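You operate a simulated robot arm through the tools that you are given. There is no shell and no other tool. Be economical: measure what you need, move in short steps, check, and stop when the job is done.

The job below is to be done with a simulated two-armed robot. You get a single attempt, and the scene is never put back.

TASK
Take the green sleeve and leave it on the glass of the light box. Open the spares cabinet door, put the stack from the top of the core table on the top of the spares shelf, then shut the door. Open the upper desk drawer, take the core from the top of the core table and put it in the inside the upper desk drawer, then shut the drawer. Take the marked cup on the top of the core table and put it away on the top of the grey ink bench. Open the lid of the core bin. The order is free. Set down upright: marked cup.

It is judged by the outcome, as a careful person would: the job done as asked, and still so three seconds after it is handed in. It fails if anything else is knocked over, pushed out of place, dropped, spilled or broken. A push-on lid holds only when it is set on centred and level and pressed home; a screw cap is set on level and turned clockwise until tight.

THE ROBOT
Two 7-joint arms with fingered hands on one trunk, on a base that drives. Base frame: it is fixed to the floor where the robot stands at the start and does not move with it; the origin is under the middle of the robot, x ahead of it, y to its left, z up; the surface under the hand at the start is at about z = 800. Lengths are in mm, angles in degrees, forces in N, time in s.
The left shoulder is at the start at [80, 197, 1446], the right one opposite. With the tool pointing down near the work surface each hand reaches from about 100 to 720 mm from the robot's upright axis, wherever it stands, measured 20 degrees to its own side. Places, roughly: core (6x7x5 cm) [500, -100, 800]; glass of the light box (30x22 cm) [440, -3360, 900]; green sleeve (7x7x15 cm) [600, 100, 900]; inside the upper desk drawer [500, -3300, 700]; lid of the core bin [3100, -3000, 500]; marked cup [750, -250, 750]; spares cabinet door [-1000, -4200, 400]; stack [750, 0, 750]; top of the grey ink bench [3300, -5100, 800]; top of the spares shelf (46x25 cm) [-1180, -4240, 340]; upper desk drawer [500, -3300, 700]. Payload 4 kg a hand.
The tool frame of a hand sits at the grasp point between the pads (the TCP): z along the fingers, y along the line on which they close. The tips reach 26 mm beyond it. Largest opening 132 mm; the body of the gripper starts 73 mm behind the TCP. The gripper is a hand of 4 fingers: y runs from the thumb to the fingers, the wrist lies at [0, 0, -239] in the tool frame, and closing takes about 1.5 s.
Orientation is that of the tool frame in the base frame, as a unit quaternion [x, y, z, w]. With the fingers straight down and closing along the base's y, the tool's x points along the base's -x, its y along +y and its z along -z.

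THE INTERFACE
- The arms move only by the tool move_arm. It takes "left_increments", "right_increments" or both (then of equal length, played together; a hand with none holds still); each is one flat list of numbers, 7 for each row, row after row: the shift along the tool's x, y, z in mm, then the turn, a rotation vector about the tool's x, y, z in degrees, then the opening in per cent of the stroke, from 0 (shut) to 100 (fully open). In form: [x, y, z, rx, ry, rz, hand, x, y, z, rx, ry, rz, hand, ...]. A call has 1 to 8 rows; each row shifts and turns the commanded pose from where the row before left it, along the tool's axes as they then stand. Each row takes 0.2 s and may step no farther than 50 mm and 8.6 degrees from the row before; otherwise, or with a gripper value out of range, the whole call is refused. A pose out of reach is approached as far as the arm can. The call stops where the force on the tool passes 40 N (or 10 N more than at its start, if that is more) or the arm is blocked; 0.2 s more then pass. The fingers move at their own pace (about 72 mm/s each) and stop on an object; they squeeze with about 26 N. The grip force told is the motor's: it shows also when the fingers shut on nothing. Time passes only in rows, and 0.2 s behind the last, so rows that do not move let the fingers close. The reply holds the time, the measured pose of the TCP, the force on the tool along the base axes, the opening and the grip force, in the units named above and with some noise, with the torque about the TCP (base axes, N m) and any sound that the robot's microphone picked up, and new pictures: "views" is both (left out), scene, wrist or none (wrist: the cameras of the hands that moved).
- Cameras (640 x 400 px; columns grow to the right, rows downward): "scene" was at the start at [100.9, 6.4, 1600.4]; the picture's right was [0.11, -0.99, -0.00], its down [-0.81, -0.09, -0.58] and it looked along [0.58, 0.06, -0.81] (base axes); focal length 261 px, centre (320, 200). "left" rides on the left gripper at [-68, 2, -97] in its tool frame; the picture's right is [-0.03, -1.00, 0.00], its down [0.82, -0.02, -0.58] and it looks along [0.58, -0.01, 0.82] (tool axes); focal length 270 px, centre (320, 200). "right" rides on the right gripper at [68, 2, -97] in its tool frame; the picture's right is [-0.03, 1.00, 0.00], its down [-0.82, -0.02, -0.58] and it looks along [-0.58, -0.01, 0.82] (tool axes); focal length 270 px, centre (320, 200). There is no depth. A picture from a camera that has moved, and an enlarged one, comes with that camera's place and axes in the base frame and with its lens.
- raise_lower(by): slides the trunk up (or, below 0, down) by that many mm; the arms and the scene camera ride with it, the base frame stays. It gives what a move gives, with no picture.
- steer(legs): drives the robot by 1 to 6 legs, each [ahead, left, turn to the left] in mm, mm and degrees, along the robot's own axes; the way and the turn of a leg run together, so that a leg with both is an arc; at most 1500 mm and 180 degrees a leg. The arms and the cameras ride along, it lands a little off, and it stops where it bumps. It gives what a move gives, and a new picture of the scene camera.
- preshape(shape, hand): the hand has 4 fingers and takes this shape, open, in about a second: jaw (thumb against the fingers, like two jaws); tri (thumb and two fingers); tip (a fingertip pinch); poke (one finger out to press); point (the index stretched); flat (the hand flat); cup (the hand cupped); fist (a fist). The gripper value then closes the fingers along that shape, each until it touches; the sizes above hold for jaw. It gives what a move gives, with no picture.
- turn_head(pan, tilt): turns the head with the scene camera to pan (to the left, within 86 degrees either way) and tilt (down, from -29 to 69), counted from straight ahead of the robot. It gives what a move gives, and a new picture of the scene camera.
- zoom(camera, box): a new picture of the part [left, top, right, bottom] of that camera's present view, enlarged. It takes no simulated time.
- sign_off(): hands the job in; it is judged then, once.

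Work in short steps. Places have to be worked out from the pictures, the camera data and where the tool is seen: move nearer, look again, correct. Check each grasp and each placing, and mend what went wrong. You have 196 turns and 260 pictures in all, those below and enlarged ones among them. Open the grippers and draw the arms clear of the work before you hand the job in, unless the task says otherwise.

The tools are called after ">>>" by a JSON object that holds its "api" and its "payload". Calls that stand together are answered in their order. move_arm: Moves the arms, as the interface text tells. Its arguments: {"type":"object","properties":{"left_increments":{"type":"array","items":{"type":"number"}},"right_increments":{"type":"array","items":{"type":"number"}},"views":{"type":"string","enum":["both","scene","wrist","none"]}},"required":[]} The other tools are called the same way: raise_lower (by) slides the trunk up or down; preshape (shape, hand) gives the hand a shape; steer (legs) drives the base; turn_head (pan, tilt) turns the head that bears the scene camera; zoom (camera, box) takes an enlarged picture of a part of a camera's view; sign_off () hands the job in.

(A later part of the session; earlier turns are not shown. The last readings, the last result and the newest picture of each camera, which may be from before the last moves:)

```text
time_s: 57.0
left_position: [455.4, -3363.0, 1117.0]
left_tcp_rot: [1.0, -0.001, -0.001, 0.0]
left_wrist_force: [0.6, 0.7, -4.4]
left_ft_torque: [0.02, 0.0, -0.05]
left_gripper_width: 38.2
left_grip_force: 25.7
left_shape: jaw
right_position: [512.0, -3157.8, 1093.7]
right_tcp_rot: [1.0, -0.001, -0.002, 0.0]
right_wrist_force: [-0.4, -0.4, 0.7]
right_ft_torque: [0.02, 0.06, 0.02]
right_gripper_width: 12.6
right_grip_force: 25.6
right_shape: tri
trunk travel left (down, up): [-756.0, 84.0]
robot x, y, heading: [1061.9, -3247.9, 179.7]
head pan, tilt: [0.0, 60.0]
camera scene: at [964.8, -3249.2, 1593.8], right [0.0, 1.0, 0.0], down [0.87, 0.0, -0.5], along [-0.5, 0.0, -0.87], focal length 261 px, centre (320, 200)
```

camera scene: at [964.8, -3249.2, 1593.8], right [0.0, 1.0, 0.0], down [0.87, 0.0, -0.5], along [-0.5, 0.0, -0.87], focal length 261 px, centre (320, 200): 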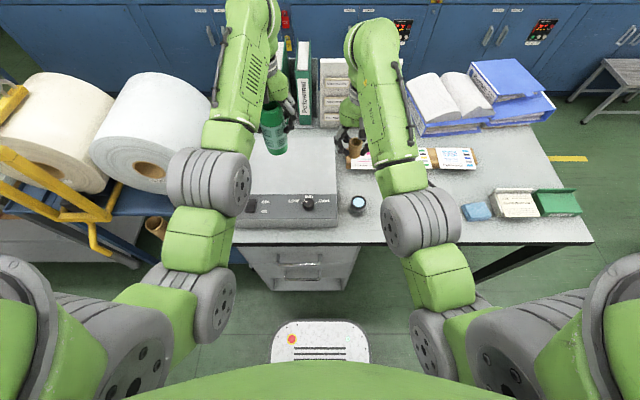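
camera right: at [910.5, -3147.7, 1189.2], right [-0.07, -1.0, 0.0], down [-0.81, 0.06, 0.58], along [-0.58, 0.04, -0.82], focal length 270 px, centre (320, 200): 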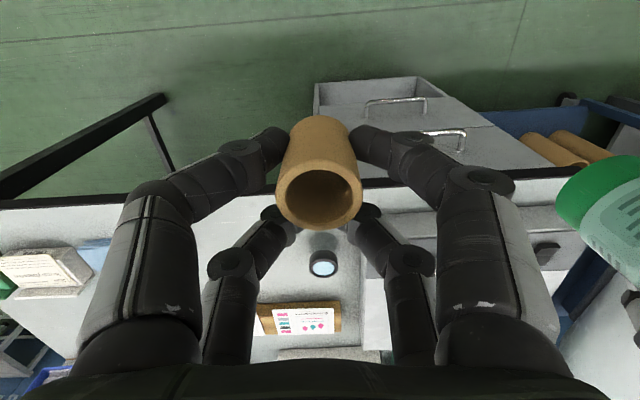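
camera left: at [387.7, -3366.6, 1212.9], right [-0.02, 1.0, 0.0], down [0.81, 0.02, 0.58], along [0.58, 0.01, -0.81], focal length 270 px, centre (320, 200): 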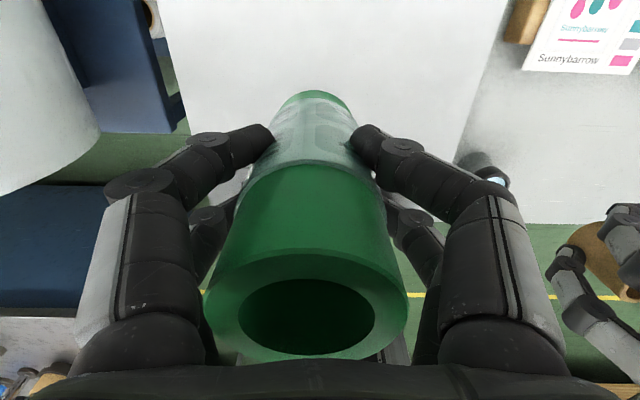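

The light-box top spans about x 290..548, y -3508..-3197, so I aim for (437,-3358). I lower in steps and stop on contact.

>>> {"api": "move_arm", "payload": {"left_increments": [-18, -4, 0, 0, 0, 0, 0, 0, 0, 40, 0, 0, 0, 0, 0, 0, 40, 0, 0, 0, 0, 0, 0, 10, 0, 0, 0, 0, 0, 0, 10, 0, 0, 0, 0, 0, 0, 5, 0, 0, 0, 0, 0, 0, 5, 0, 0, 0, 0, 0, 0, 5, 0, 0, 0, 0], "views": "wrist"}}

```text
time_s: 58.8
left_position: [436.8, -3358.1, 1005.7]
left_tcp_rot: [1.0, 0.0, -0.006, 0.0]
left_wrist_force: [-2.6, -2.7, 21.7]
left_ft_torque: [-0.14, -0.08, -0.05]
left_gripper_width: 38.1
left_grip_force: 26.4
left_shape: jaw
right_position: [513.1, -3158.9, 1094.7]
right_tcp_rot: [1.0, -0.001, -0.003, 0.0]
right_wrist_force: [-0.2, -0.6, 0.4]
right_ft_torque: [0.03, -0.04, -0.02]
right_gripper_width: 12.4
right_grip_force: 25.6
right_shape: tri
trunk travel left (down, up): [-756.0, 84.0]
robot x, y, heading: [1059.6, -3247.4, 179.6]
head pan, tilt: [0.0, 60.0]
camera left: at [371.5, -3362.3, 1105.1], right [-0.02, 1.0, 0.0], down [0.82, 0.02, 0.57], along [0.57, 0.01, -0.82], focal length 270 px, centre (320, 200)
```

left: 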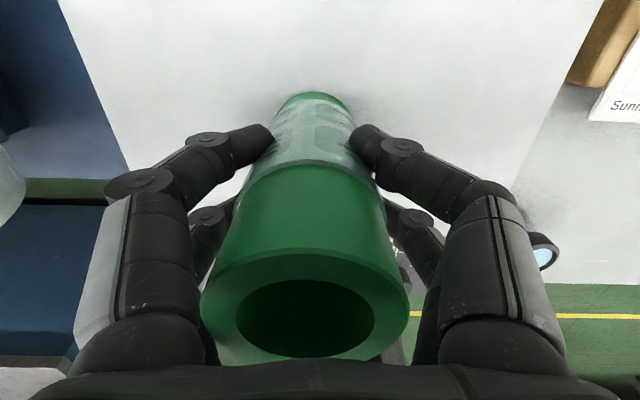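

Contact is felt at TCP z≈1006. I ease the pressure by 3 mm, open, and rise clear.

>>> {"api": "move_arm", "payload": {"left_increments": [0, 0, -3, 0, 0, 0, 0, 0, 0, 0, 0, 0, 0, 40, 0, 0, 0, 0, 0, 0, 80, 0, 0, 0, 0, 0, 0, 80, 0, 0, 0, 0, 0, 0, 80, 0, 0, 0, 0, 0, 0, 80], "views": "wrist"}}

>>> {"api": "move_arm", "payload": {"left_increments": [0, 0, -40, 0, 0, 0, 80, 0, 0, -40, 0, 0, 0, 80, 0, 0, -40, 0, 0, 0, 80, 0, 0, -40, 0, 0, 0, 80, 0, 0, -40, 0, 0, 0, 80]}}

```text
time_s: 60.2
left_position: [437.9, -3359.5, 1002.9]
left_tcp_rot: [1.0, -0.001, 0.001, 0.0]
left_wrist_force: [0.4, -0.4, -0.5]
left_ft_torque: [0.02, 0.0, 0.02]
left_gripper_width: 105.0
left_grip_force: 0.1
left_shape: jaw
right_position: [511.1, -3159.4, 1092.1]
right_tcp_rot: [1.0, -0.001, -0.001, 0.0]
right_wrist_force: [-0.5, 0.7, 0.3]
right_ft_torque: [-0.02, 0.04, 0.01]
right_gripper_width: 12.6
right_grip_force: 25.9
right_shape: tri
trunk travel left (down, up): [-756.0, 84.0]
robot x, y, heading: [1065.3, -3245.3, 179.9]
head pan, tilt: [0.0, 60.0]
camera left: at [371.6, -3361.9, 1101.7], right [-0.02, 1.0, 0.0], down [0.82, 0.02, 0.58], along [0.58, 0.01, -0.82], focal length 270 px, centre (320, 200)
```

left: 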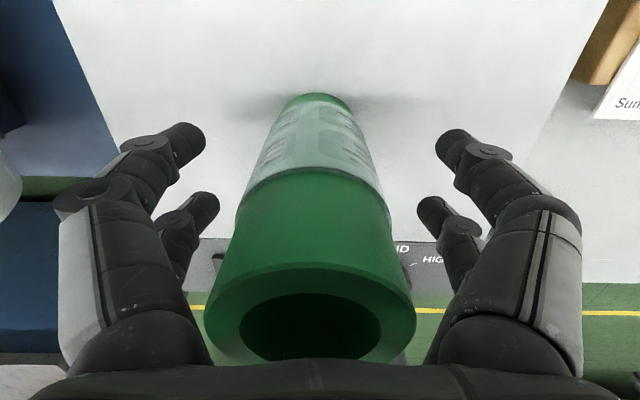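

```text
time_s: 61.4
left_position: [441.2, -3358.0, 1203.8]
left_tcp_rot: [1.0, 0.0, 0.0, -0.001]
left_wrist_force: [0.3, -0.6, 0.0]
left_ft_torque: [-0.03, -0.01, -0.01]
left_gripper_width: 105.2
left_grip_force: 0.0
left_shape: jaw
right_position: [512.2, -3158.2, 1093.4]
right_tcp_rot: [1.0, 0.0, -0.002, 0.0]
right_wrist_force: [0.5, 0.1, 1.0]
right_ft_torque: [0.01, -0.01, 0.0]
right_gripper_width: 12.5
right_grip_force: 26.0
right_shape: tri
trunk travel left (down, up): [-756.0, 84.0]
robot x, y, heading: [1061.9, -3246.4, 179.9]
head pan, tilt: [0.0, 60.0]
camera scene: at [965.6, -3248.9, 1593.7], right [0.0, 1.0, 0.0], down [0.87, 0.0, -0.5], along [-0.5, 0.0, -0.87], focal length 261 px, centre (320, 200)
camera left: at [374.4, -3360.6, 1301.9], right [-0.02, 1.0, 0.0], down [0.82, 0.02, 0.58], along [0.58, 0.01, -0.82], focal length 270 px, centre (320, 200)
```

scene: 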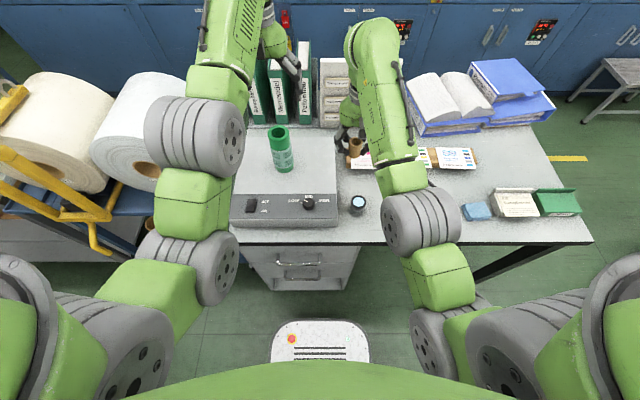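
left: 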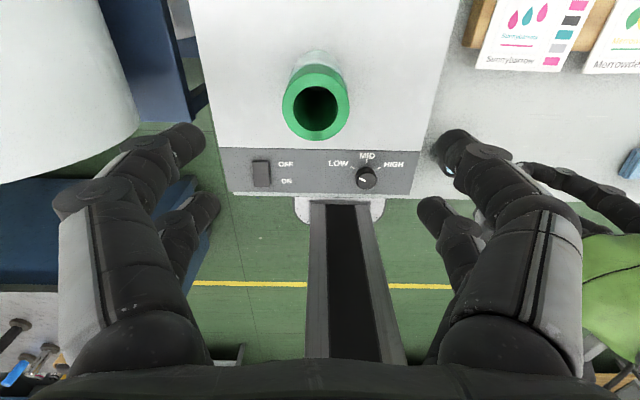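

The sleeve stands on the glass. I back away, move the right hand with the core aside, and check the drawer handle.

>>> {"api": "steer", "payload": {"legs": [[-420, 0, 0]]}}

>>> {"api": "move_arm", "payload": {"right_increments": [20, -40, 0, 0, 0, 0, 0, 20, -40, 0, 0, 0, 0, 0, 20, -40, 0, 0, 0, 0, 0, 20, -40, 0, 0, 0, 0, 0, 20, -40, 0, 0, 0, 0, 0, 0, -20, -30, 0, 0, 0, 0, 0, 0, -40, 0, 0, 0, 0, 0, 0, -40, 0, 0, 0, 0], "left_increments": [20, 0, 0, 0, 0, 0, 60, 20, 0, 0, 0, 0, 0, 60, 20, 0, 0, 0, 0, 0, 60, 20, 0, 0, 0, 0, 0, 60, 0, 0, 0, 0, 0, 0, 60, 0, 0, 0, 0, 0, 0, 60, 0, 0, 0, 0, 0, 0, 60, 0, 0, 0, 0, 0, 0, 60], "views": "none"}}

>>> {"api": "raise_lower", "payload": {"by": -300}}

>>> {"api": "turn_head", "payload": {"pan": 0, "tilt": 35}}

>>> {"api": "zoom", "payload": {"camera": "scene", "box": [220, 170, 420, 350]}}

```text
time_s: 64.0
left_position: [847.2, -3357.1, 1201.9]
left_tcp_rot: [1.0, -0.002, 0.002, 0.0]
left_wrist_force: [-0.6, 0.1, 0.1]
left_ft_torque: [0.03, -0.03, -0.02]
left_gripper_width: 105.4
left_grip_force: 0.0
left_shape: jaw
right_position: [918.4, -3156.9, 1092.0]
right_tcp_rot: [1.0, -0.002, -0.001, 0.0]
right_wrist_force: [-0.1, -0.1, -0.2]
right_ft_torque: [0.02, 0.01, 0.01]
right_gripper_width: 12.4
right_grip_force: 26.2
right_shape: tri
trunk travel left (down, up): [-756.0, 84.0]
robot x, y, heading: [1473.7, -3248.8, 179.8]
head pan, tilt: [0.0, 60.0]
camera scene: at [1370.6, -3250.0, 1593.5], right [0.0, 1.0, 0.0], down [0.87, 0.0, -0.5], along [-0.5, 0.0, -0.87], focal length 261 px, centre (320, 200)
```

scene: 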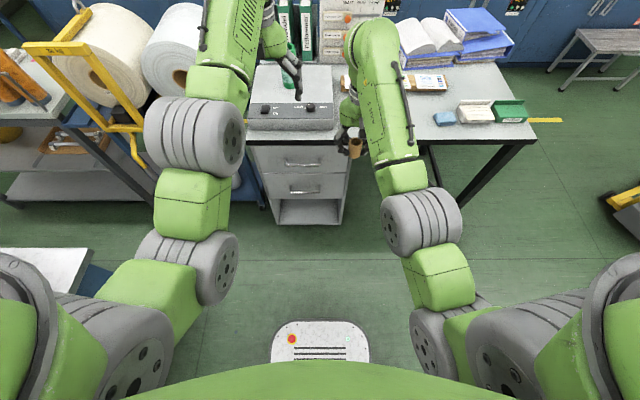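

```text
time_s: 65.8
left_position: [910.6, -3355.0, 1172.0]
left_tcp_rot: [1.0, -0.002, -0.002, 0.0]
left_wrist_force: [0.3, -0.7, 0.1]
left_ft_torque: [-0.02, -0.03, 0.01]
left_gripper_width: 79.8
left_grip_force: 0.1
left_shape: jaw
left hand out of reach, approached as far as the arm can: row 1, 2, 3, 4
right_position: [943.5, -2921.8, 1131.0]
right_tcp_rot: [1.0, -0.002, -0.001, 0.0]
right_wrist_force: [0.1, 0.0, 0.3]
right_ft_torque: [-0.01, -0.02, 0.03]
right_gripper_width: 12.8
right_grip_force: 25.9
right_shape: tri
right hand out of reach, approached as far as the arm can: row 2, 3, 4, 5, 6, 7, 8
trunk travel left (down, up): [-756.0, 84.0]
robot x, y, heading: [1471.9, -3245.5, 179.8]
head pan, tilt: [0.0, 60.0]
```

```text
time_s: 68.8
left_position: [911.7, -3355.6, 873.3]
left_tcp_rot: [1.0, -0.002, -0.002, 0.0]
left_wrist_force: [-1.0, -0.3, 0.3]
left_ft_torque: [0.01, -0.03, -0.03]
left_gripper_width: 79.7
left_grip_force: 0.1
left_shape: jaw
right_position: [944.1, -2920.9, 833.7]
right_tcp_rot: [1.0, -0.001, -0.002, 0.0]
right_wrist_force: [0.2, 1.1, -0.2]
right_ft_torque: [-0.02, 0.02, -0.02]
right_gripper_width: 12.6
right_grip_force: 25.7
right_shape: tri
trunk travel left (down, up): [-456.0, 384.0]
robot x, y, heading: [1473.3, -3250.7, 179.9]
head pan, tilt: [0.0, 60.0]
```

```text
time_s: 69.7
left_position: [911.8, -3353.7, 871.3]
left_tcp_rot: [1.0, -0.002, -0.002, -0.001]
left_wrist_force: [0.7, -0.5, 0.1]
left_ft_torque: [-0.01, -0.03, -0.02]
left_gripper_width: 79.9
left_grip_force: 0.0
left_shape: jaw
right_position: [943.7, -2921.6, 832.9]
right_tcp_rot: [1.0, -0.002, -0.001, 0.0]
right_wrist_force: [0.5, -0.1, 0.3]
right_ft_torque: [-0.04, 0.01, 0.0]
right_gripper_width: 12.9
right_grip_force: 26.0
right_shape: tri
trunk travel left (down, up): [-456.0, 384.0]
robot x, y, heading: [1473.1, -3249.3, 179.6]
head pan, tilt: [0.0, 35.0]
camera scene: at [1352.6, -3249.9, 1328.0], right [0.0, 1.0, 0.0], down [0.57, 0.0, -0.82], along [-0.82, 0.0, -0.57], focal length 261 px, centre (320, 200)
```

scene: 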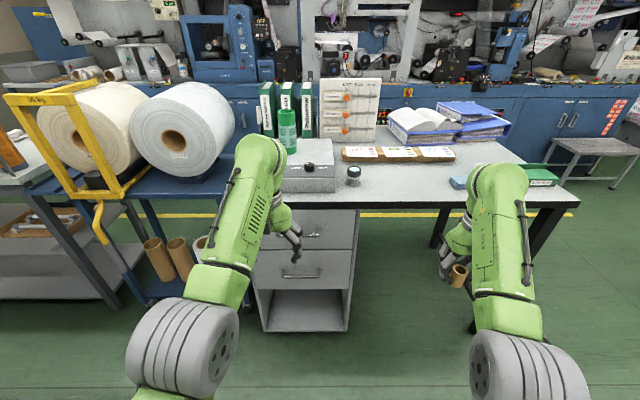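

```text
2.22 times, centred on (320, 260) of scene
camera zoom: at [1352.6, -3249.9, 1328.0], right [0.0, 1.0, 0.0], down [0.57, 0.0, -0.82], along [-0.82, 0.0, -0.57], focal length 580 px, centre (320, 67)
```

zoom: 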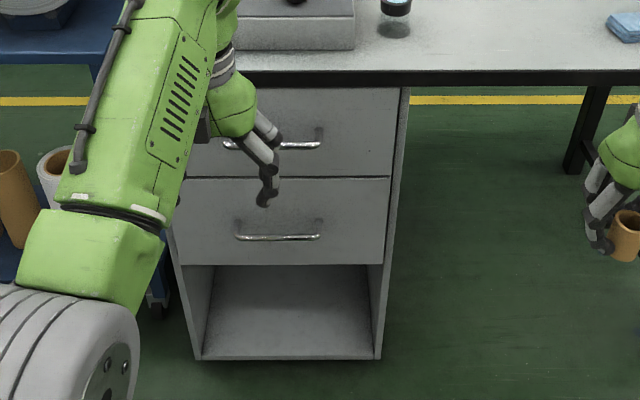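

The upper handle is centred near y≈-3323, z≈725, x≈695. I back off 150 mm, extend the left hand forward, and start turning it to point horizontally with a vertical closing line.

>>> {"api": "steer", "payload": {"legs": [[-150, 0, 0]]}}

>>> {"api": "move_arm", "payload": {"left_increments": [-40, 0, 0, 0, 0, 0, 60, -40, 0, 0, 0, 0, 0, 60, -40, 0, 0, 0, 0, 0, 60, -20, 0, 0, 0, 0, 0, 60, 0, 0, 0, -4.95, -4.95, 4.95, 60, 0, 0, 0, -4.95, -4.95, 4.95, 60, 0, 0, 0, -4.95, -4.95, 4.95, 60, 0, 0, 0, -4.95, -4.95, 4.95, 60], "views": "none"}}

>>> {"api": "move_arm", "payload": {"left_increments": [0, 0, 0, -4.95, -4.95, 4.95, 60, 0, 0, 0, -4.95, -4.95, 4.95, 60, 0, 0, 0, -4.95, -4.95, 4.95, 60, 0, 0, 0, -4.95, -4.95, 4.95, 60, 0, 0, 0, -4.95, -4.95, 4.95, 60, 0, 0, 0, -4.95, -4.95, 4.95, 60], "views": "both"}}

```text
time_s: 71.0
left_position: [1059.5, -3355.1, 870.5]
left_tcp_rot: [1.0, -0.002, -0.001, 0.0]
left_wrist_force: [0.7, 0.6, 0.4]
left_ft_torque: [0.02, -0.01, 0.01]
left_gripper_width: 79.7
left_grip_force: 0.1
left_shape: jaw
right_position: [1091.7, -2922.1, 831.4]
right_tcp_rot: [1.0, -0.002, 0.0, 0.0]
right_wrist_force: [-0.3, 0.0, 0.0]
right_ft_torque: [0.0, 0.01, 0.01]
right_gripper_width: 12.4
right_grip_force: 25.8
right_shape: tri
trunk travel left (down, up): [-456.0, 384.0]
robot x, y, heading: [1619.3, -3248.0, 180.0]
head pan, tilt: [0.0, 35.0]
camera scene: at [1501.1, -3250.4, 1327.9], right [0.0, 1.0, 0.0], down [0.57, 0.0, -0.82], along [-0.82, 0.0, -0.57], focal length 261 px, centre (320, 200)
```

scene: 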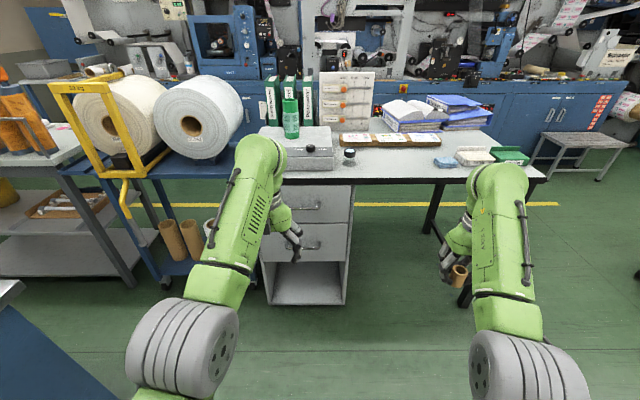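

```text
time_s: 72.8
left_position: [921.5, -3356.5, 872.9]
left_tcp_rot: [0.954, -0.172, -0.174, 0.171]
left_wrist_force: [-0.8, 0.5, -0.1]
left_ft_torque: [0.02, 0.01, 0.0]
left_gripper_width: 79.7
left_grip_force: 0.2
left_shape: jaw
right_position: [1093.2, -2923.2, 831.8]
right_tcp_rot: [1.0, -0.002, -0.001, -0.001]
right_wrist_force: [1.0, -0.3, 0.4]
right_ft_torque: [0.01, 0.02, -0.01]
right_gripper_width: 12.6
right_grip_force: 26.6
right_shape: tri
trunk travel left (down, up): [-456.0, 384.0]
robot x, y, heading: [1619.3, -3246.8, 179.8]
head pan, tilt: [0.0, 35.0]
```

```text
time_s: 74.2
left_position: [921.4, -3355.8, 872.9]
left_tcp_rot: [0.731, -0.394, -0.396, 0.393]
left_wrist_force: [0.3, 0.0, -0.2]
left_ft_torque: [0.0, 0.02, 0.03]
left_gripper_width: 79.4
left_grip_force: 0.0
left_shape: jaw
right_position: [1093.5, -2923.2, 831.9]
right_tcp_rot: [1.0, -0.003, -0.002, 0.0]
right_wrist_force: [-1.1, -0.5, 0.0]
right_ft_torque: [0.0, -0.02, -0.01]
right_gripper_width: 12.7
right_grip_force: 26.2
right_shape: tri
trunk travel left (down, up): [-456.0, 384.0]
robot x, y, heading: [1623.3, -3252.0, 179.6]
head pan, tilt: [0.0, 35.0]
camera scene: at [1502.4, -3250.8, 1328.1], right [0.0, 1.0, 0.0], down [0.57, 0.0, -0.82], along [-0.82, 0.0, -0.57], focal length 261 px, centre (320, 200)
camera left: at [982.6, -3270.5, 931.0], right [0.25, 0.4, -0.88], down [0.83, -0.56, -0.02], along [-0.5, -0.72, -0.48], focal length 270 px, centre (320, 200)
```

scene: 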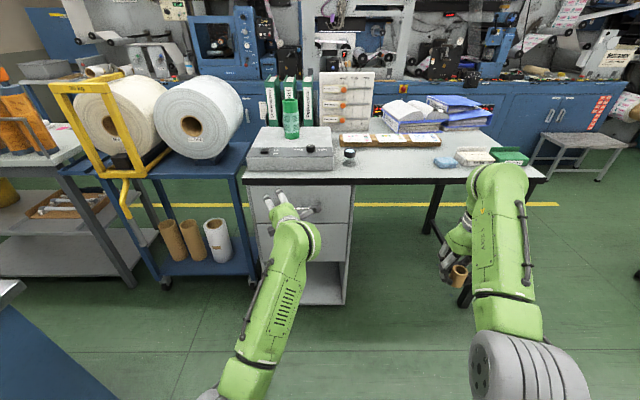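
left: 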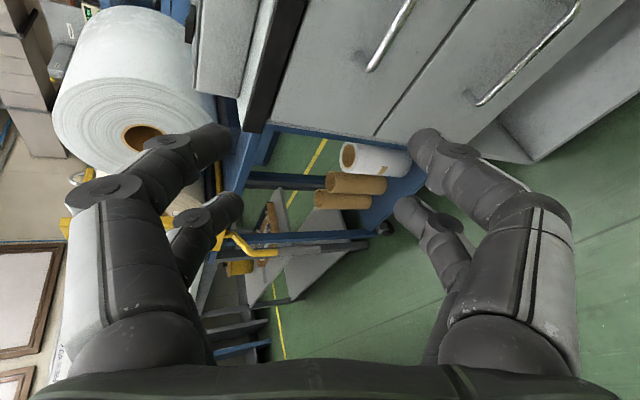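

Rotation works well. I finish the remaining four turns and move the hand down to about z≈735.

>>> {"api": "move_arm", "payload": {"left_increments": [0, 0, 0, -4.95, -4.95, 4.95, 60, 0, 0, 0, -4.95, -4.95, 4.95, 60, 0, 0, 0, -4.95, -4.95, 4.95, 60, 0, 0, 0, -4.95, -4.95, 4.95, 60, 0, -45, 0, 0, 0, 0, 60, 0, -45, 0, 0, 0, 0, 60, 0, -45, 0, 0, 0, 0, 60, -30, 0, 0, 0, 0, 0, 60], "views": "both"}}

```text
time_s: 76.0
left_position: [921.3, -3322.6, 737.3]
left_tcp_rot: [-0.498, 0.501, 0.5, -0.5]
left_wrist_force: [-0.3, -0.1, -0.1]
left_ft_torque: [0.03, 0.02, 0.03]
left_gripper_width: 79.8
left_grip_force: 0.0
left_shape: jaw
right_position: [1092.8, -2920.4, 831.2]
right_tcp_rot: [1.0, -0.001, -0.001, 0.001]
right_wrist_force: [-0.2, 0.2, -0.4]
right_ft_torque: [0.02, 0.03, 0.03]
right_gripper_width: 12.5
right_grip_force: 26.3
right_shape: tri
trunk travel left (down, up): [-456.0, 384.0]
robot x, y, heading: [1621.1, -3249.6, 179.8]
head pan, tilt: [0.0, 35.0]
camera scene: at [1502.3, -3249.5, 1328.1], right [0.0, 1.0, 0.0], down [0.57, 0.0, -0.82], along [-0.82, 0.0, -0.57], focal length 261 px, centre (320, 200)
camera left: at [1020.3, -3255.5, 739.6], right [0.0, 0.02, -1.0], down [0.57, -0.82, -0.02], along [-0.82, -0.57, -0.01], focal length 270 px, centre (320, 200)
```

scene: 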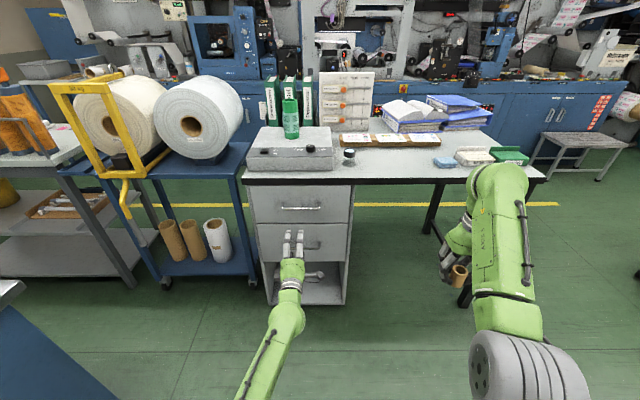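
left: 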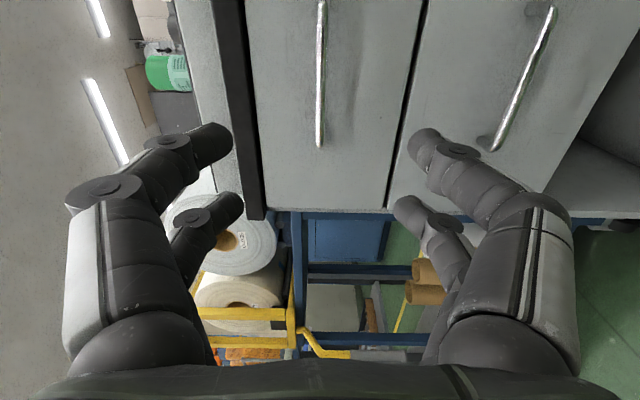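

The handle bar is at z≈740, x≈699, and the hand is centred on it. I advance 190 mm and look.

>>> {"api": "move_arm", "payload": {"left_increments": [0, 2, 40, 0, 0, 0, 45, 0, 0, 40, 0, 0, 0, 45, 0, 0, 40, 0, 0, 0, 45, 0, 0, 40, 0, 0, 0, 45, 0, 0, 25, 0, 0, 0, 45, 0, 0, 0, 0, 0, 0, 45], "views": "both"}}

```text
time_s: 77.4
left_position: [748.6, -3323.3, 741.3]
left_tcp_rot: [-0.498, 0.5, 0.502, -0.5]
left_wrist_force: [-0.5, -0.2, -0.1]
left_ft_torque: [-0.01, 0.01, 0.03]
left_gripper_width: 59.8
left_grip_force: 0.0
left_shape: jaw
left hand out of reach, approached as far as the arm can: row 5
right_position: [1092.9, -2921.4, 832.5]
right_tcp_rot: [1.0, -0.002, -0.001, 0.0]
right_wrist_force: [0.3, 0.4, 0.2]
right_ft_torque: [-0.01, 0.0, 0.03]
right_gripper_width: 12.5
right_grip_force: 25.7
right_shape: tri
trunk travel left (down, up): [-456.0, 384.0]
robot x, y, heading: [1623.9, -3247.2, 179.6]
head pan, tilt: [0.0, 35.0]
camera scene: at [1502.2, -3250.6, 1328.1], right [0.0, 1.0, 0.0], down [0.57, 0.0, -0.82], along [-0.82, 0.0, -0.57], focal length 261 px, centre (320, 200)
camera left: at [847.2, -3256.1, 743.3], right [0.0, 0.03, -1.0], down [0.57, -0.82, -0.02], along [-0.82, -0.57, -0.01], focal length 270 px, centre (320, 200)
```

scene: 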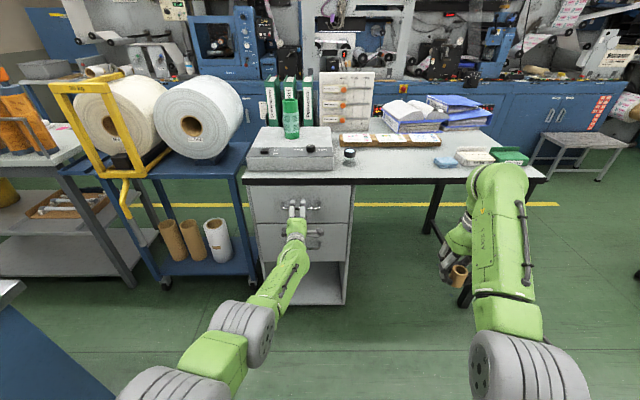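
left: 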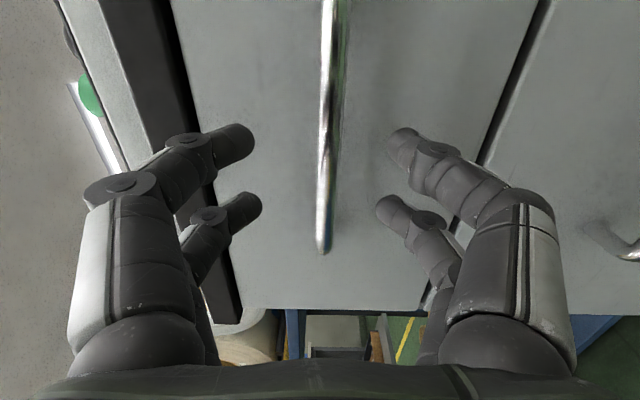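

The bar sits centred between the fingers, but the arm is at its reach limit. I retract 100 mm and bring the base 130 mm closer.

>>> {"api": "move_arm", "payload": {"left_increments": [0, 0, -40, 0, 0, 0, 45, 0, 0, -40, 0, 0, 0, 45, 0, 0, -20, 0, 0, 0, 45], "views": "none"}}

>>> {"api": "steer", "payload": {"legs": [[120, 0, 0]]}}

>>> {"api": "move_arm", "payload": {"left_increments": [0, 0, 0, 0, 0, 0, 45], "views": "wrist"}}

```text
time_s: 78.2
left_position: [848.2, -3322.0, 741.0]
left_tcp_rot: [-0.498, 0.501, 0.502, -0.499]
left_wrist_force: [0.2, 0.6, -0.7]
left_ft_torque: [-0.02, 0.01, -0.01]
left_gripper_width: 59.8
left_grip_force: 0.0
left_shape: jaw
right_position: [1092.3, -2922.2, 832.2]
right_tcp_rot: [1.0, -0.001, -0.001, 0.0]
right_wrist_force: [-1.0, 0.0, 0.2]
right_ft_torque: [0.02, 0.0, 0.0]
right_gripper_width: 12.6
right_grip_force: 26.1
right_shape: tri
trunk travel left (down, up): [-456.0, 384.0]
robot x, y, heading: [1622.9, -3249.3, 179.8]
head pan, tilt: [0.0, 35.0]
```

```text
time_s: 79.5
left_position: [730.3, -3323.2, 740.4]
left_tcp_rot: [-0.498, 0.5, 0.503, -0.5]
left_wrist_force: [0.3, -0.1, -0.1]
left_ft_torque: [-0.01, -0.01, 0.02]
left_gripper_width: 60.0
left_grip_force: 0.1
left_shape: jaw
right_position: [974.1, -2922.8, 832.8]
right_tcp_rot: [1.0, -0.001, -0.002, 0.0]
right_wrist_force: [-0.5, 0.5, -0.4]
right_ft_torque: [0.0, -0.02, -0.02]
right_gripper_width: 12.7
right_grip_force: 26.2
right_shape: tri
trunk travel left (down, up): [-456.0, 384.0]
robot x, y, heading: [1503.3, -3252.6, 179.7]
head pan, tilt: [0.0, 35.0]
camera scene: at [1384.9, -3249.9, 1328.1], right [0.0, 1.0, 0.0], down [0.57, 0.0, -0.82], along [-0.82, 0.0, -0.57], focal length 261 px, centre (320, 200)
```

scene: 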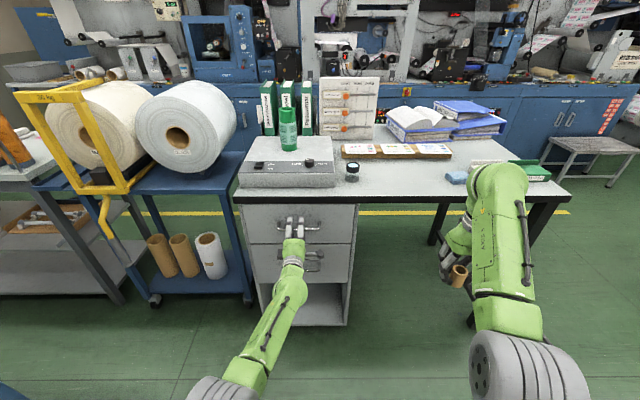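

```text
time_s: 79.8
left_position: [731.2, -3322.9, 742.0]
left_tcp_rot: [-0.498, 0.5, 0.502, -0.5]
left_wrist_force: [-0.3, 0.4, -0.6]
left_ft_torque: [0.01, -0.01, 0.04]
left_gripper_width: 59.7
left_grip_force: 0.1
left_shape: jaw
right_position: [976.3, -2921.9, 832.1]
right_tcp_rot: [1.0, -0.002, -0.002, -0.001]
right_wrist_force: [0.4, -1.2, -0.7]
right_ft_torque: [-0.01, 0.03, 0.0]
right_gripper_width: 12.9
right_grip_force: 26.2
right_shape: tri
trunk travel left (down, up): [-456.0, 384.0]
robot x, y, heading: [1503.7, -3252.2, 179.6]
head pan, tilt: [0.0, 35.0]
camera left: at [829.6, -3256.3, 744.9], right [0.0, 0.03, -1.0], down [0.57, -0.82, -0.02], along [-0.82, -0.57, -0.01], focal length 270 px, centre (320, 200)
```

left: 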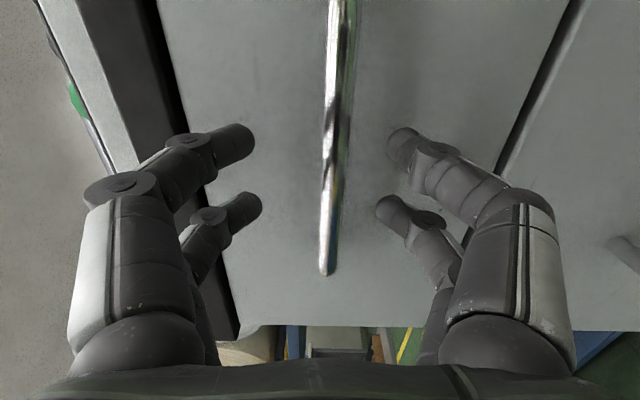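

I advance 24 mm and close on the bar.

>>> {"api": "move_arm", "payload": {"left_increments": [0, -1, 24, 0, 0, 0, 45, 0, 0, 0, 0, 0, 0, 45, 0, 0, 0, 0, 0, 0, 0, 0, 0, 0, 0, 0, 0, 0, 0, 0, 0, 0, 0, 0, 0, 0, 0, 0, 0, 0, 0, 0], "views": "wrist"}}

```text
time_s: 80.3
left_position: [709.6, -3324.4, 739.0]
left_tcp_rot: [-0.499, 0.5, 0.502, -0.499]
left_wrist_force: [15.3, 0.3, 1.8]
left_ft_torque: [-0.02, 0.37, 0.12]
left_gripper_width: 59.5
left_grip_force: 0.0
left_shape: jaw
right_position: [976.4, -2921.8, 832.7]
right_tcp_rot: [1.0, -0.002, -0.002, 0.0]
right_wrist_force: [-0.1, -0.1, -0.8]
right_ft_torque: [0.02, -0.04, -0.01]
right_gripper_width: 12.7
right_grip_force: 26.0
right_shape: tri
trunk travel left (down, up): [-456.0, 384.0]
robot x, y, heading: [1502.0, -3245.1, 180.1]
head pan, tilt: [0.0, 35.0]
stopped in row 2 (left hand): the force on the tool passed its limit at 60 N (the readings are from after the stop); the commanded pose is now the measured one
camera left: at [809.3, -3256.7, 741.4], right [0.0, 0.03, -1.0], down [0.57, -0.82, -0.02], along [-0.82, -0.57, -0.01], focal length 270 px, centre (320, 200)
```

left: 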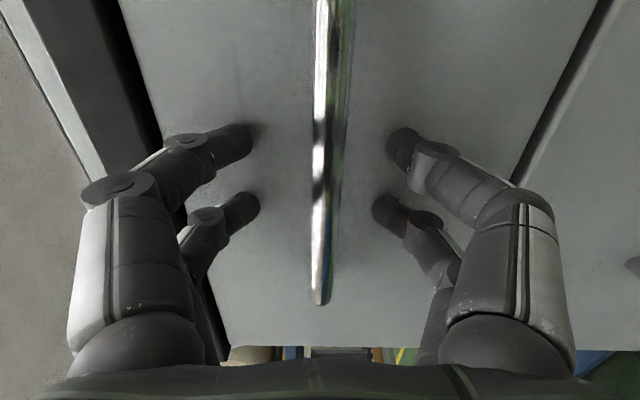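

The tips touched the drawer front at x≈683. I back off 3 mm and close on the bar.

>>> {"api": "move_arm", "payload": {"left_increments": [0, -1, -3, 0, 0, 0, 45, 0, 0, 0, 0, 0, 0, 0, 0, 0, 0, 0, 0, 0, 0, 0, 0, 0, 0, 0, 0, 0, 0, 0, 0, 0, 0, 0, 0, 0, 0, 0, 0, 0, 0, 0], "views": "wrist"}}

```text
time_s: 81.7
left_position: [711.4, -3322.4, 735.6]
left_tcp_rot: [-0.499, 0.501, 0.501, -0.499]
left_wrist_force: [0.6, -0.5, -0.6]
left_ft_torque: [0.01, 0.02, 0.0]
left_gripper_width: 0.2
left_grip_force: 26.3
left_shape: jaw
right_position: [974.1, -2921.6, 833.0]
right_tcp_rot: [1.0, -0.001, -0.001, -0.001]
right_wrist_force: [0.6, -0.2, -1.0]
right_ft_torque: [-0.01, 0.03, -0.01]
right_gripper_width: 12.4
right_grip_force: 25.9
right_shape: tri
trunk travel left (down, up): [-456.0, 384.0]
robot x, y, heading: [1505.8, -3250.3, 179.8]
head pan, tilt: [0.0, 35.0]
camera left: at [810.9, -3256.3, 739.6], right [0.0, 0.02, -1.0], down [0.57, -0.82, -0.02], along [-0.82, -0.57, -0.01], focal length 270 px, centre (320, 200)
```

left: 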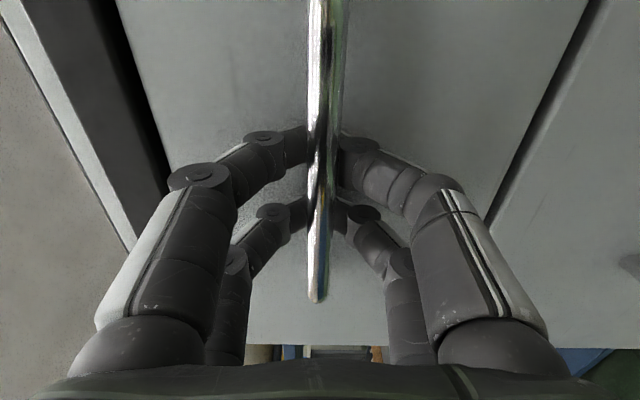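

The fingers have closed around the bar. I pull back with the arm.

>>> {"api": "move_arm", "payload": {"left_increments": [0, 0, -20, 0, 0, 0, 0, 0, 0, -30, 0, 0, 0, 0, 0, 0, -30, 0, 0, 0, 0, 0, 0, -30, 0, 0, 0, 0, 0, 0, 0, 0, 0, 0, 0], "views": "both"}}

```text
time_s: 82.9
left_position: [820.7, -3323.5, 736.0]
left_tcp_rot: [-0.499, 0.502, 0.5, -0.499]
left_wrist_force: [-1.1, -0.5, -0.2]
left_ft_torque: [-0.01, 0.0, -0.01]
left_gripper_width: 0.0
left_grip_force: 26.4
left_shape: jaw
right_position: [974.6, -2921.2, 831.2]
right_tcp_rot: [1.0, -0.001, -0.001, 0.0]
right_wrist_force: [0.6, -0.2, 0.0]
right_ft_torque: [-0.01, -0.02, -0.02]
right_gripper_width: 12.6
right_grip_force: 25.9
right_shape: tri
trunk travel left (down, up): [-456.0, 384.0]
robot x, y, heading: [1505.9, -3252.4, 179.7]
head pan, tilt: [0.0, 35.0]
camera scene: at [1383.8, -3249.9, 1328.0], right [0.0, 1.0, 0.0], down [0.57, 0.0, -0.82], along [-0.82, 0.0, -0.57], focal length 261 px, centre (320, 200)
camera left: at [920.7, -3256.9, 738.6], right [0.0, 0.03, -1.0], down [0.57, -0.82, -0.02], along [-0.82, -0.57, -0.01], focal length 270 px, centre (320, 200)
```

scene: 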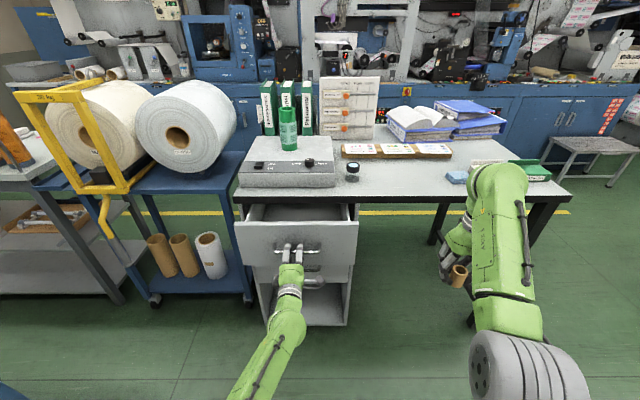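
left: 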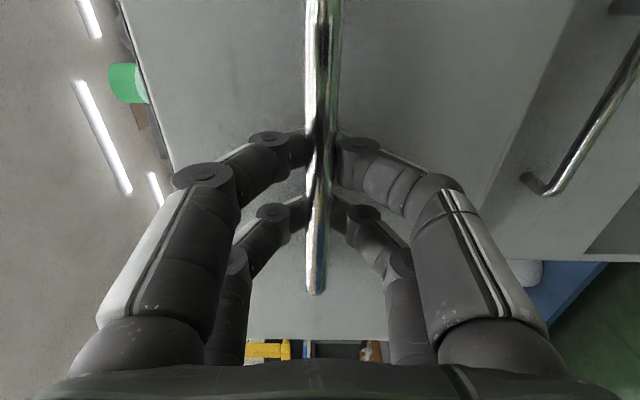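

The drawer slides freely. I pull it a further 120 mm with the base.

>>> {"api": "steer", "payload": {"legs": [[-120, 0, 0]]}}

```text
time_s: 84.2
left_position: [943.5, -3324.3, 735.9]
left_tcp_rot: [-0.499, 0.5, 0.501, -0.5]
left_wrist_force: [-0.9, 0.3, -0.5]
left_ft_torque: [-0.05, -0.02, -0.01]
left_gripper_width: 0.0
left_grip_force: 25.6
left_shape: jaw
right_position: [1098.1, -2922.2, 831.3]
right_tcp_rot: [1.0, -0.002, -0.001, 0.001]
right_wrist_force: [0.0, -0.1, -0.5]
right_ft_torque: [-0.01, -0.05, 0.0]
right_gripper_width: 12.7
right_grip_force: 26.6
right_shape: tri
trunk travel left (down, up): [-456.0, 384.0]
robot x, y, heading: [1630.7, -3255.2, 179.7]
head pan, tilt: [0.0, 35.0]
camera scene: at [1507.0, -3250.5, 1328.1], right [0.0, 1.0, 0.0], down [0.57, 0.0, -0.82], along [-0.82, 0.0, -0.57], focal length 261 px, centre (320, 200)
```

scene: 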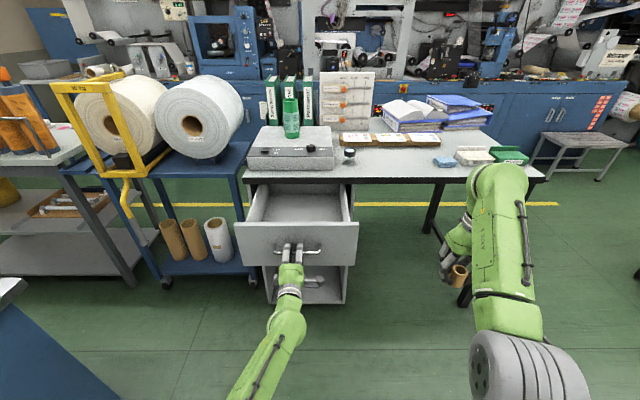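

The drawer is open about 235 mm. I release the handle, draw the left hand back, up and aside, and raise the right hand.

>>> {"api": "move_arm", "payload": {"left_increments": [0, 0, 0, 0, 0, 0, 45, 0, 0, 0, 0, 0, 0, 45, 0, 0, 0, 0, 0, 0, 45, 0, 0, -40, 0, 0, 0, 45, 0, 0, -40, 0, 0, 0, 45, 15, 20, -30, 0, 0, 0, 45, 20, 40, -20, 0, 0, 0, 45, 20, 40, 0, 0, 0, 0, 45], "right_increments": [0, 0, 0, 0, 0, 0, 0, 0, 0, 0, 0, 0, 0, 0, 0, 0, 0, 0, 0, 0, 0, 0, 0, -20, 0, 0, 0, 0, 0, 0, -20, 0, 0, 0, 0, 0, 0, -20, 0, 0, 0, 0, 0, 0, -20, 0, 0, 0, 0, 0, 0, 0, 0, 0, 0, 0], "views": "none"}}

>>> {"api": "move_arm", "payload": {"left_increments": [20, 40, -20, 0, 0, 0, 45, 20, 40, 0, 0, 0, 0, 45, 20, 40, 0, 0, 0, 0, 45], "views": "scene"}}

```text
time_s: 86.0
left_position: [1053.0, -3374.2, 831.8]
left_tcp_rot: [-0.499, 0.5, 0.501, -0.499]
left_wrist_force: [0.4, 1.6, 0.5]
left_ft_torque: [-0.01, 0.04, 0.02]
left_gripper_width: 58.6
left_grip_force: 0.1
left_shape: jaw
left hand out of reach, approached as far as the arm can: row 7, 8
right_position: [1069.8, -2913.9, 877.1]
right_tcp_rot: [1.0, -0.002, -0.003, -0.001]
right_wrist_force: [0.6, 0.6, -0.1]
right_ft_torque: [0.0, 0.01, 0.0]
right_gripper_width: 12.4
right_grip_force: 26.4
right_shape: tri
right hand out of reach, approached as far as the arm can: row 4, 5, 6, 7
trunk travel left (down, up): [-456.0, 384.0]
robot x, y, heading: [1627.1, -3251.6, 179.8]
head pan, tilt: [0.0, 35.0]
```

```text
time_s: 86.8
left_position: [1070.2, -3417.8, 939.4]
left_tcp_rot: [0.5, -0.498, -0.501, 0.502]
left_wrist_force: [-0.4, 0.3, 0.2]
left_ft_torque: [-0.02, -0.02, 0.02]
left_gripper_width: 58.9
left_grip_force: 0.0
left_shape: jaw
left hand out of reach, approached as far as the arm can: row 3
right_position: [1069.4, -2914.7, 877.4]
right_tcp_rot: [1.0, -0.001, -0.004, 0.0]
right_wrist_force: [-0.1, 0.2, -0.2]
right_ft_torque: [-0.02, 0.02, 0.02]
right_gripper_width: 12.5
right_grip_force: 26.5
right_shape: tri
trunk travel left (down, up): [-456.0, 384.0]
robot x, y, heading: [1626.8, -3250.2, 179.8]
head pan, tilt: [0.0, 35.0]
camera scene: at [1507.0, -3250.5, 1328.0], right [0.0, 1.0, 0.0], down [0.57, 0.0, -0.82], along [-0.82, 0.0, -0.57], focal length 261 px, centre (320, 200)
```

scene: 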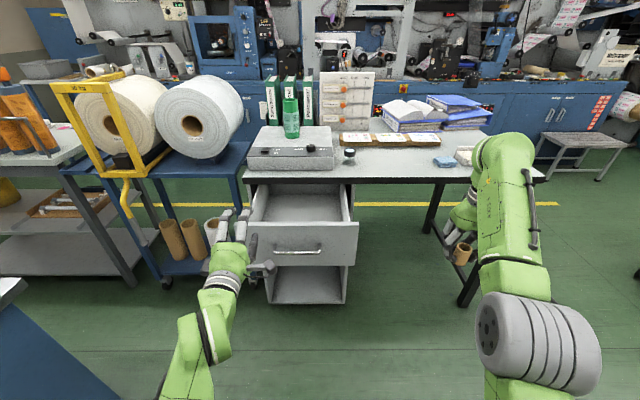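

There's space now. I drive ahead 200 mm so the right hand can reach over the drawer.

>>> {"api": "steer", "payload": {"legs": [[200, 0, 0]]}}

>>> {"api": "move_arm", "payload": {"right_increments": [0, 40, 0, 0, 0, 0, 0, 0, 45, 0, 0, 0, 0, 0, 0, 45, 0, 0, 0, 0, 0, 0, 45, 0, 0, 0, 0, 0, -10, 45, 0, 0, 0, 0, 0, -20, 45, 0, 0, 0, 0, 0, -20, 45, 0, 0, 0, 0, 0], "views": "both"}}

```text
time_s: 88.4
left_position: [869.9, -3418.8, 938.2]
left_tcp_rot: [0.501, -0.496, -0.5, 0.502]
left_wrist_force: [-0.7, 0.0, -0.7]
left_ft_torque: [0.01, 0.0, -0.01]
left_gripper_width: 59.1
left_grip_force: 0.1
left_shape: jaw
right_position: [866.9, -2914.7, 877.5]
right_tcp_rot: [1.0, -0.001, -0.004, -0.001]
right_wrist_force: [-0.8, 0.0, -0.7]
right_ft_torque: [0.01, -0.02, 0.01]
right_gripper_width: 12.6
right_grip_force: 25.4
right_shape: tri
trunk travel left (down, up): [-456.0, 384.0]
robot x, y, heading: [1425.7, -3248.7, 179.8]
head pan, tilt: [0.0, 35.0]
camera scene: at [1305.3, -3250.1, 1328.1], right [0.0, 1.0, 0.0], down [0.57, 0.0, -0.82], along [-0.82, 0.0, -0.57], focal length 261 px, centre (320, 200)
```

scene: 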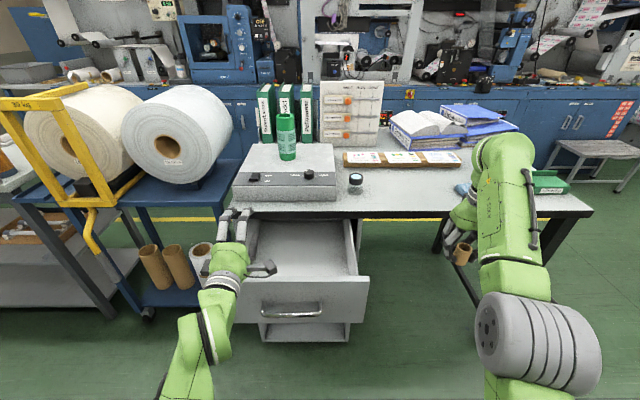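

```text
time_s: 90.0
left_position: [867.9, -3418.3, 937.1]
left_tcp_rot: [0.502, -0.497, -0.5, 0.502]
left_wrist_force: [-0.8, 0.8, 0.3]
left_ft_torque: [0.0, -0.01, -0.01]
left_gripper_width: 59.2
left_grip_force: 0.0
left_shape: jaw
right_position: [814.0, -3224.8, 874.4]
right_tcp_rot: [1.0, -0.002, -0.003, -0.002]
right_wrist_force: [0.2, -0.1, -0.4]
right_ft_torque: [0.02, -0.01, -0.03]
right_gripper_width: 12.6
right_grip_force: 26.6
right_shape: tri
right hand out of reach, approached as far as the arm can: row 2
trunk travel left (down, up): [-456.0, 384.0]
robot x, y, heading: [1422.4, -3249.1, 179.6]
head pan, tilt: [0.0, 35.0]
camera scene: at [1304.5, -3251.7, 1328.0], right [0.0, 1.0, 0.0], down [0.57, 0.0, -0.82], along [-0.82, 0.0, -0.57], focal length 261 px, centre (320, 200)
camera right: at [882.3, -3227.5, 970.7], right [-0.03, -1.0, 0.0], down [-0.81, 0.02, 0.58], along [-0.58, 0.02, -0.81], focal length 270 px, centre (320, 200)
```

scene: 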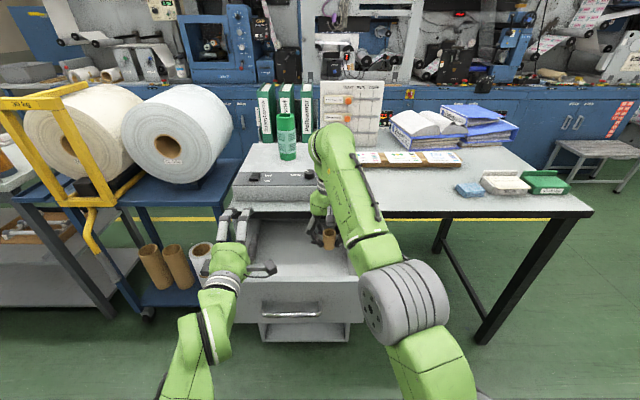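
right: 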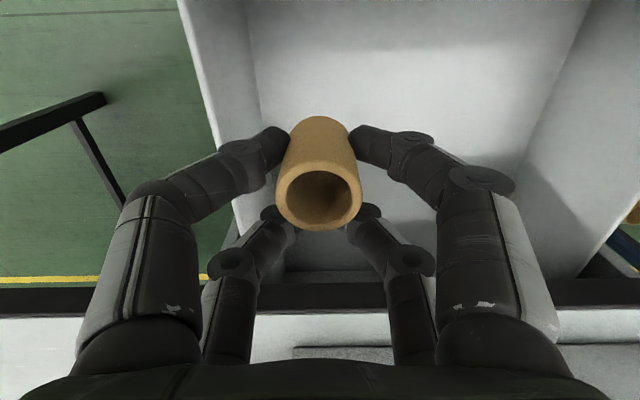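

The core is over the drawer. I shift 45 mm toward the drawer's middle, then lower carefully to the floor.

>>> {"api": "move_arm", "payload": {"right_increments": [5, 25, 0, 0, 0, 0, 0, 5, 20, 0, 0, 0, 0, 0, 0, 0, 40, 0, 0, 0, 0, 0, 0, 40, 0, 0, 0, 0, 0, 0, 25, 0, 0, 0, 0, 0, 0, 0, 0, 0, 0, 0], "views": "both"}}

```text
time_s: 91.4
left_position: [869.2, -3419.3, 939.1]
left_tcp_rot: [0.501, -0.497, -0.5, 0.503]
left_wrist_force: [-0.1, 0.6, -0.3]
left_ft_torque: [0.01, 0.03, -0.05]
left_gripper_width: 59.0
left_grip_force: 0.1
left_shape: jaw
right_position: [826.3, -3269.2, 768.5]
right_tcp_rot: [1.0, -0.002, -0.003, -0.001]
right_wrist_force: [-0.1, -0.3, -0.2]
right_ft_torque: [0.01, -0.01, -0.07]
right_gripper_width: 12.7
right_grip_force: 25.9
right_shape: tri
trunk travel left (down, up): [-456.0, 384.0]
robot x, y, heading: [1427.5, -3250.7, 180.0]
head pan, tilt: [0.0, 35.0]
camera scene: at [1305.4, -3250.1, 1328.1], right [0.0, 1.0, 0.0], down [0.57, 0.0, -0.82], along [-0.82, 0.0, -0.57], focal length 261 px, centre (320, 200)
camera right: at [894.4, -3271.4, 864.9], right [-0.03, -1.0, 0.0], down [-0.81, 0.02, 0.58], along [-0.58, 0.02, -0.81], focal length 270 px, centre (320, 200)
```

scene: 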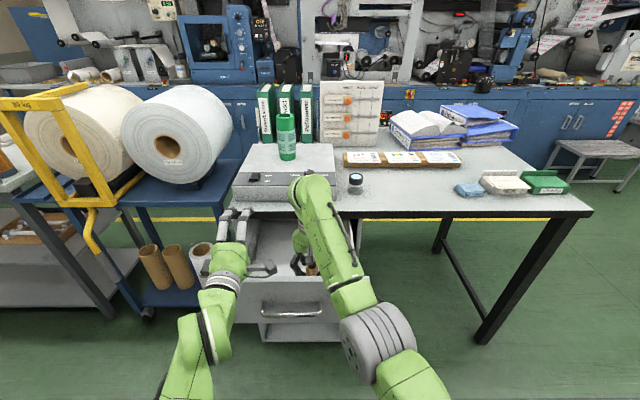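
right: 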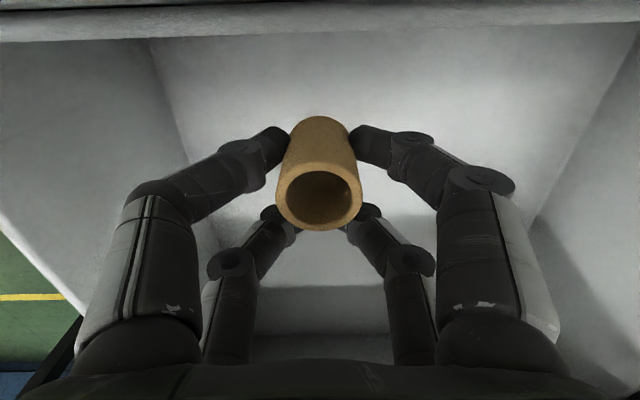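

I continue down in small steps until contact.

>>> {"api": "move_arm", "payload": {"right_increments": [0, 0, 10, 0, 0, 0, 0, 0, 0, 10, 0, 0, 0, 0, 0, 0, 8, 0, 0, 0, 0, 0, 0, 6, 0, 0, 0, 0, 0, 0, 6, 0, 0, 0, 0, 0, 0, 6, 0, 0, 0, 0], "views": "wrist"}}

```text
time_s: 92.8
left_position: [867.8, -3418.1, 939.3]
left_tcp_rot: [0.501, -0.498, -0.5, 0.502]
left_wrist_force: [0.0, 0.6, 0.0]
left_ft_torque: [-0.01, 0.02, 0.0]
left_gripper_width: 58.8
left_grip_force: 0.0
left_shape: jaw
right_position: [824.5, -3269.3, 723.3]
right_tcp_rot: [1.0, -0.001, -0.003, -0.001]
right_wrist_force: [0.3, -0.1, 0.0]
right_ft_torque: [0.01, 0.01, -0.01]
right_gripper_width: 12.4
right_grip_force: 26.1
right_shape: tri
trunk travel left (down, up): [-456.0, 384.0]
robot x, y, heading: [1422.7, -3247.8, 179.5]
head pan, tilt: [0.0, 35.0]
camera right: at [892.8, -3271.9, 818.6], right [-0.03, -1.0, 0.0], down [-0.81, 0.02, 0.58], along [-0.58, 0.02, -0.81], focal length 270 px, centre (320, 200)
```

right: 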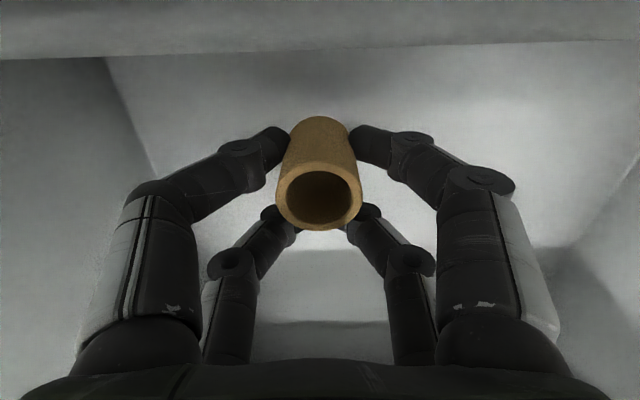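

The camera mount is close above the drawer front, so I shift 25 mm deeper and continue down.

>>> {"api": "move_arm", "payload": {"right_increments": [-25, 0, 0, 0, 0, 0, 0, 0, 0, 6, 0, 0, 0, 0, 0, 0, 6, 0, 0, 0, 0, 0, 0, 6, 0, 0, 0, 0, 0, 0, 5, 0, 0, 0, 0, 0, 0, 5, 0, 0, 0, 0, 0, 0, 5, 0, 0, 0, 0], "views": "wrist"}}

```text
time_s: 94.4
left_position: [870.6, -3418.8, 938.6]
left_tcp_rot: [0.5, -0.497, -0.5, 0.503]
left_wrist_force: [0.3, -0.5, 0.3]
left_ft_torque: [0.02, -0.02, -0.01]
left_gripper_width: 59.3
left_grip_force: 0.1
left_shape: jaw
right_position: [799.5, -3268.8, 688.0]
right_tcp_rot: [1.0, -0.001, -0.003, -0.002]
right_wrist_force: [-0.4, -0.9, -0.6]
right_ft_torque: [-0.04, 0.0, -0.01]
right_gripper_width: 12.5
right_grip_force: 26.3
right_shape: tri
trunk travel left (down, up): [-456.0, 384.0]
robot x, y, heading: [1428.6, -3249.0, 179.8]
head pan, tilt: [0.0, 35.0]
camera right: at [868.2, -3271.7, 786.0], right [-0.03, -1.0, 0.0], down [-0.81, 0.02, 0.58], along [-0.58, 0.02, -0.81], focal length 270 px, centre (320, 200)
```

right: 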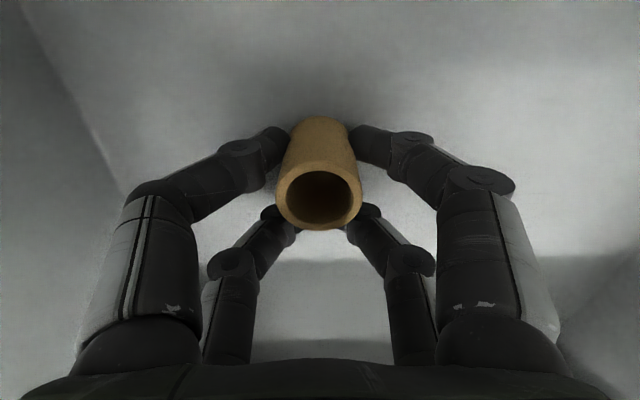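

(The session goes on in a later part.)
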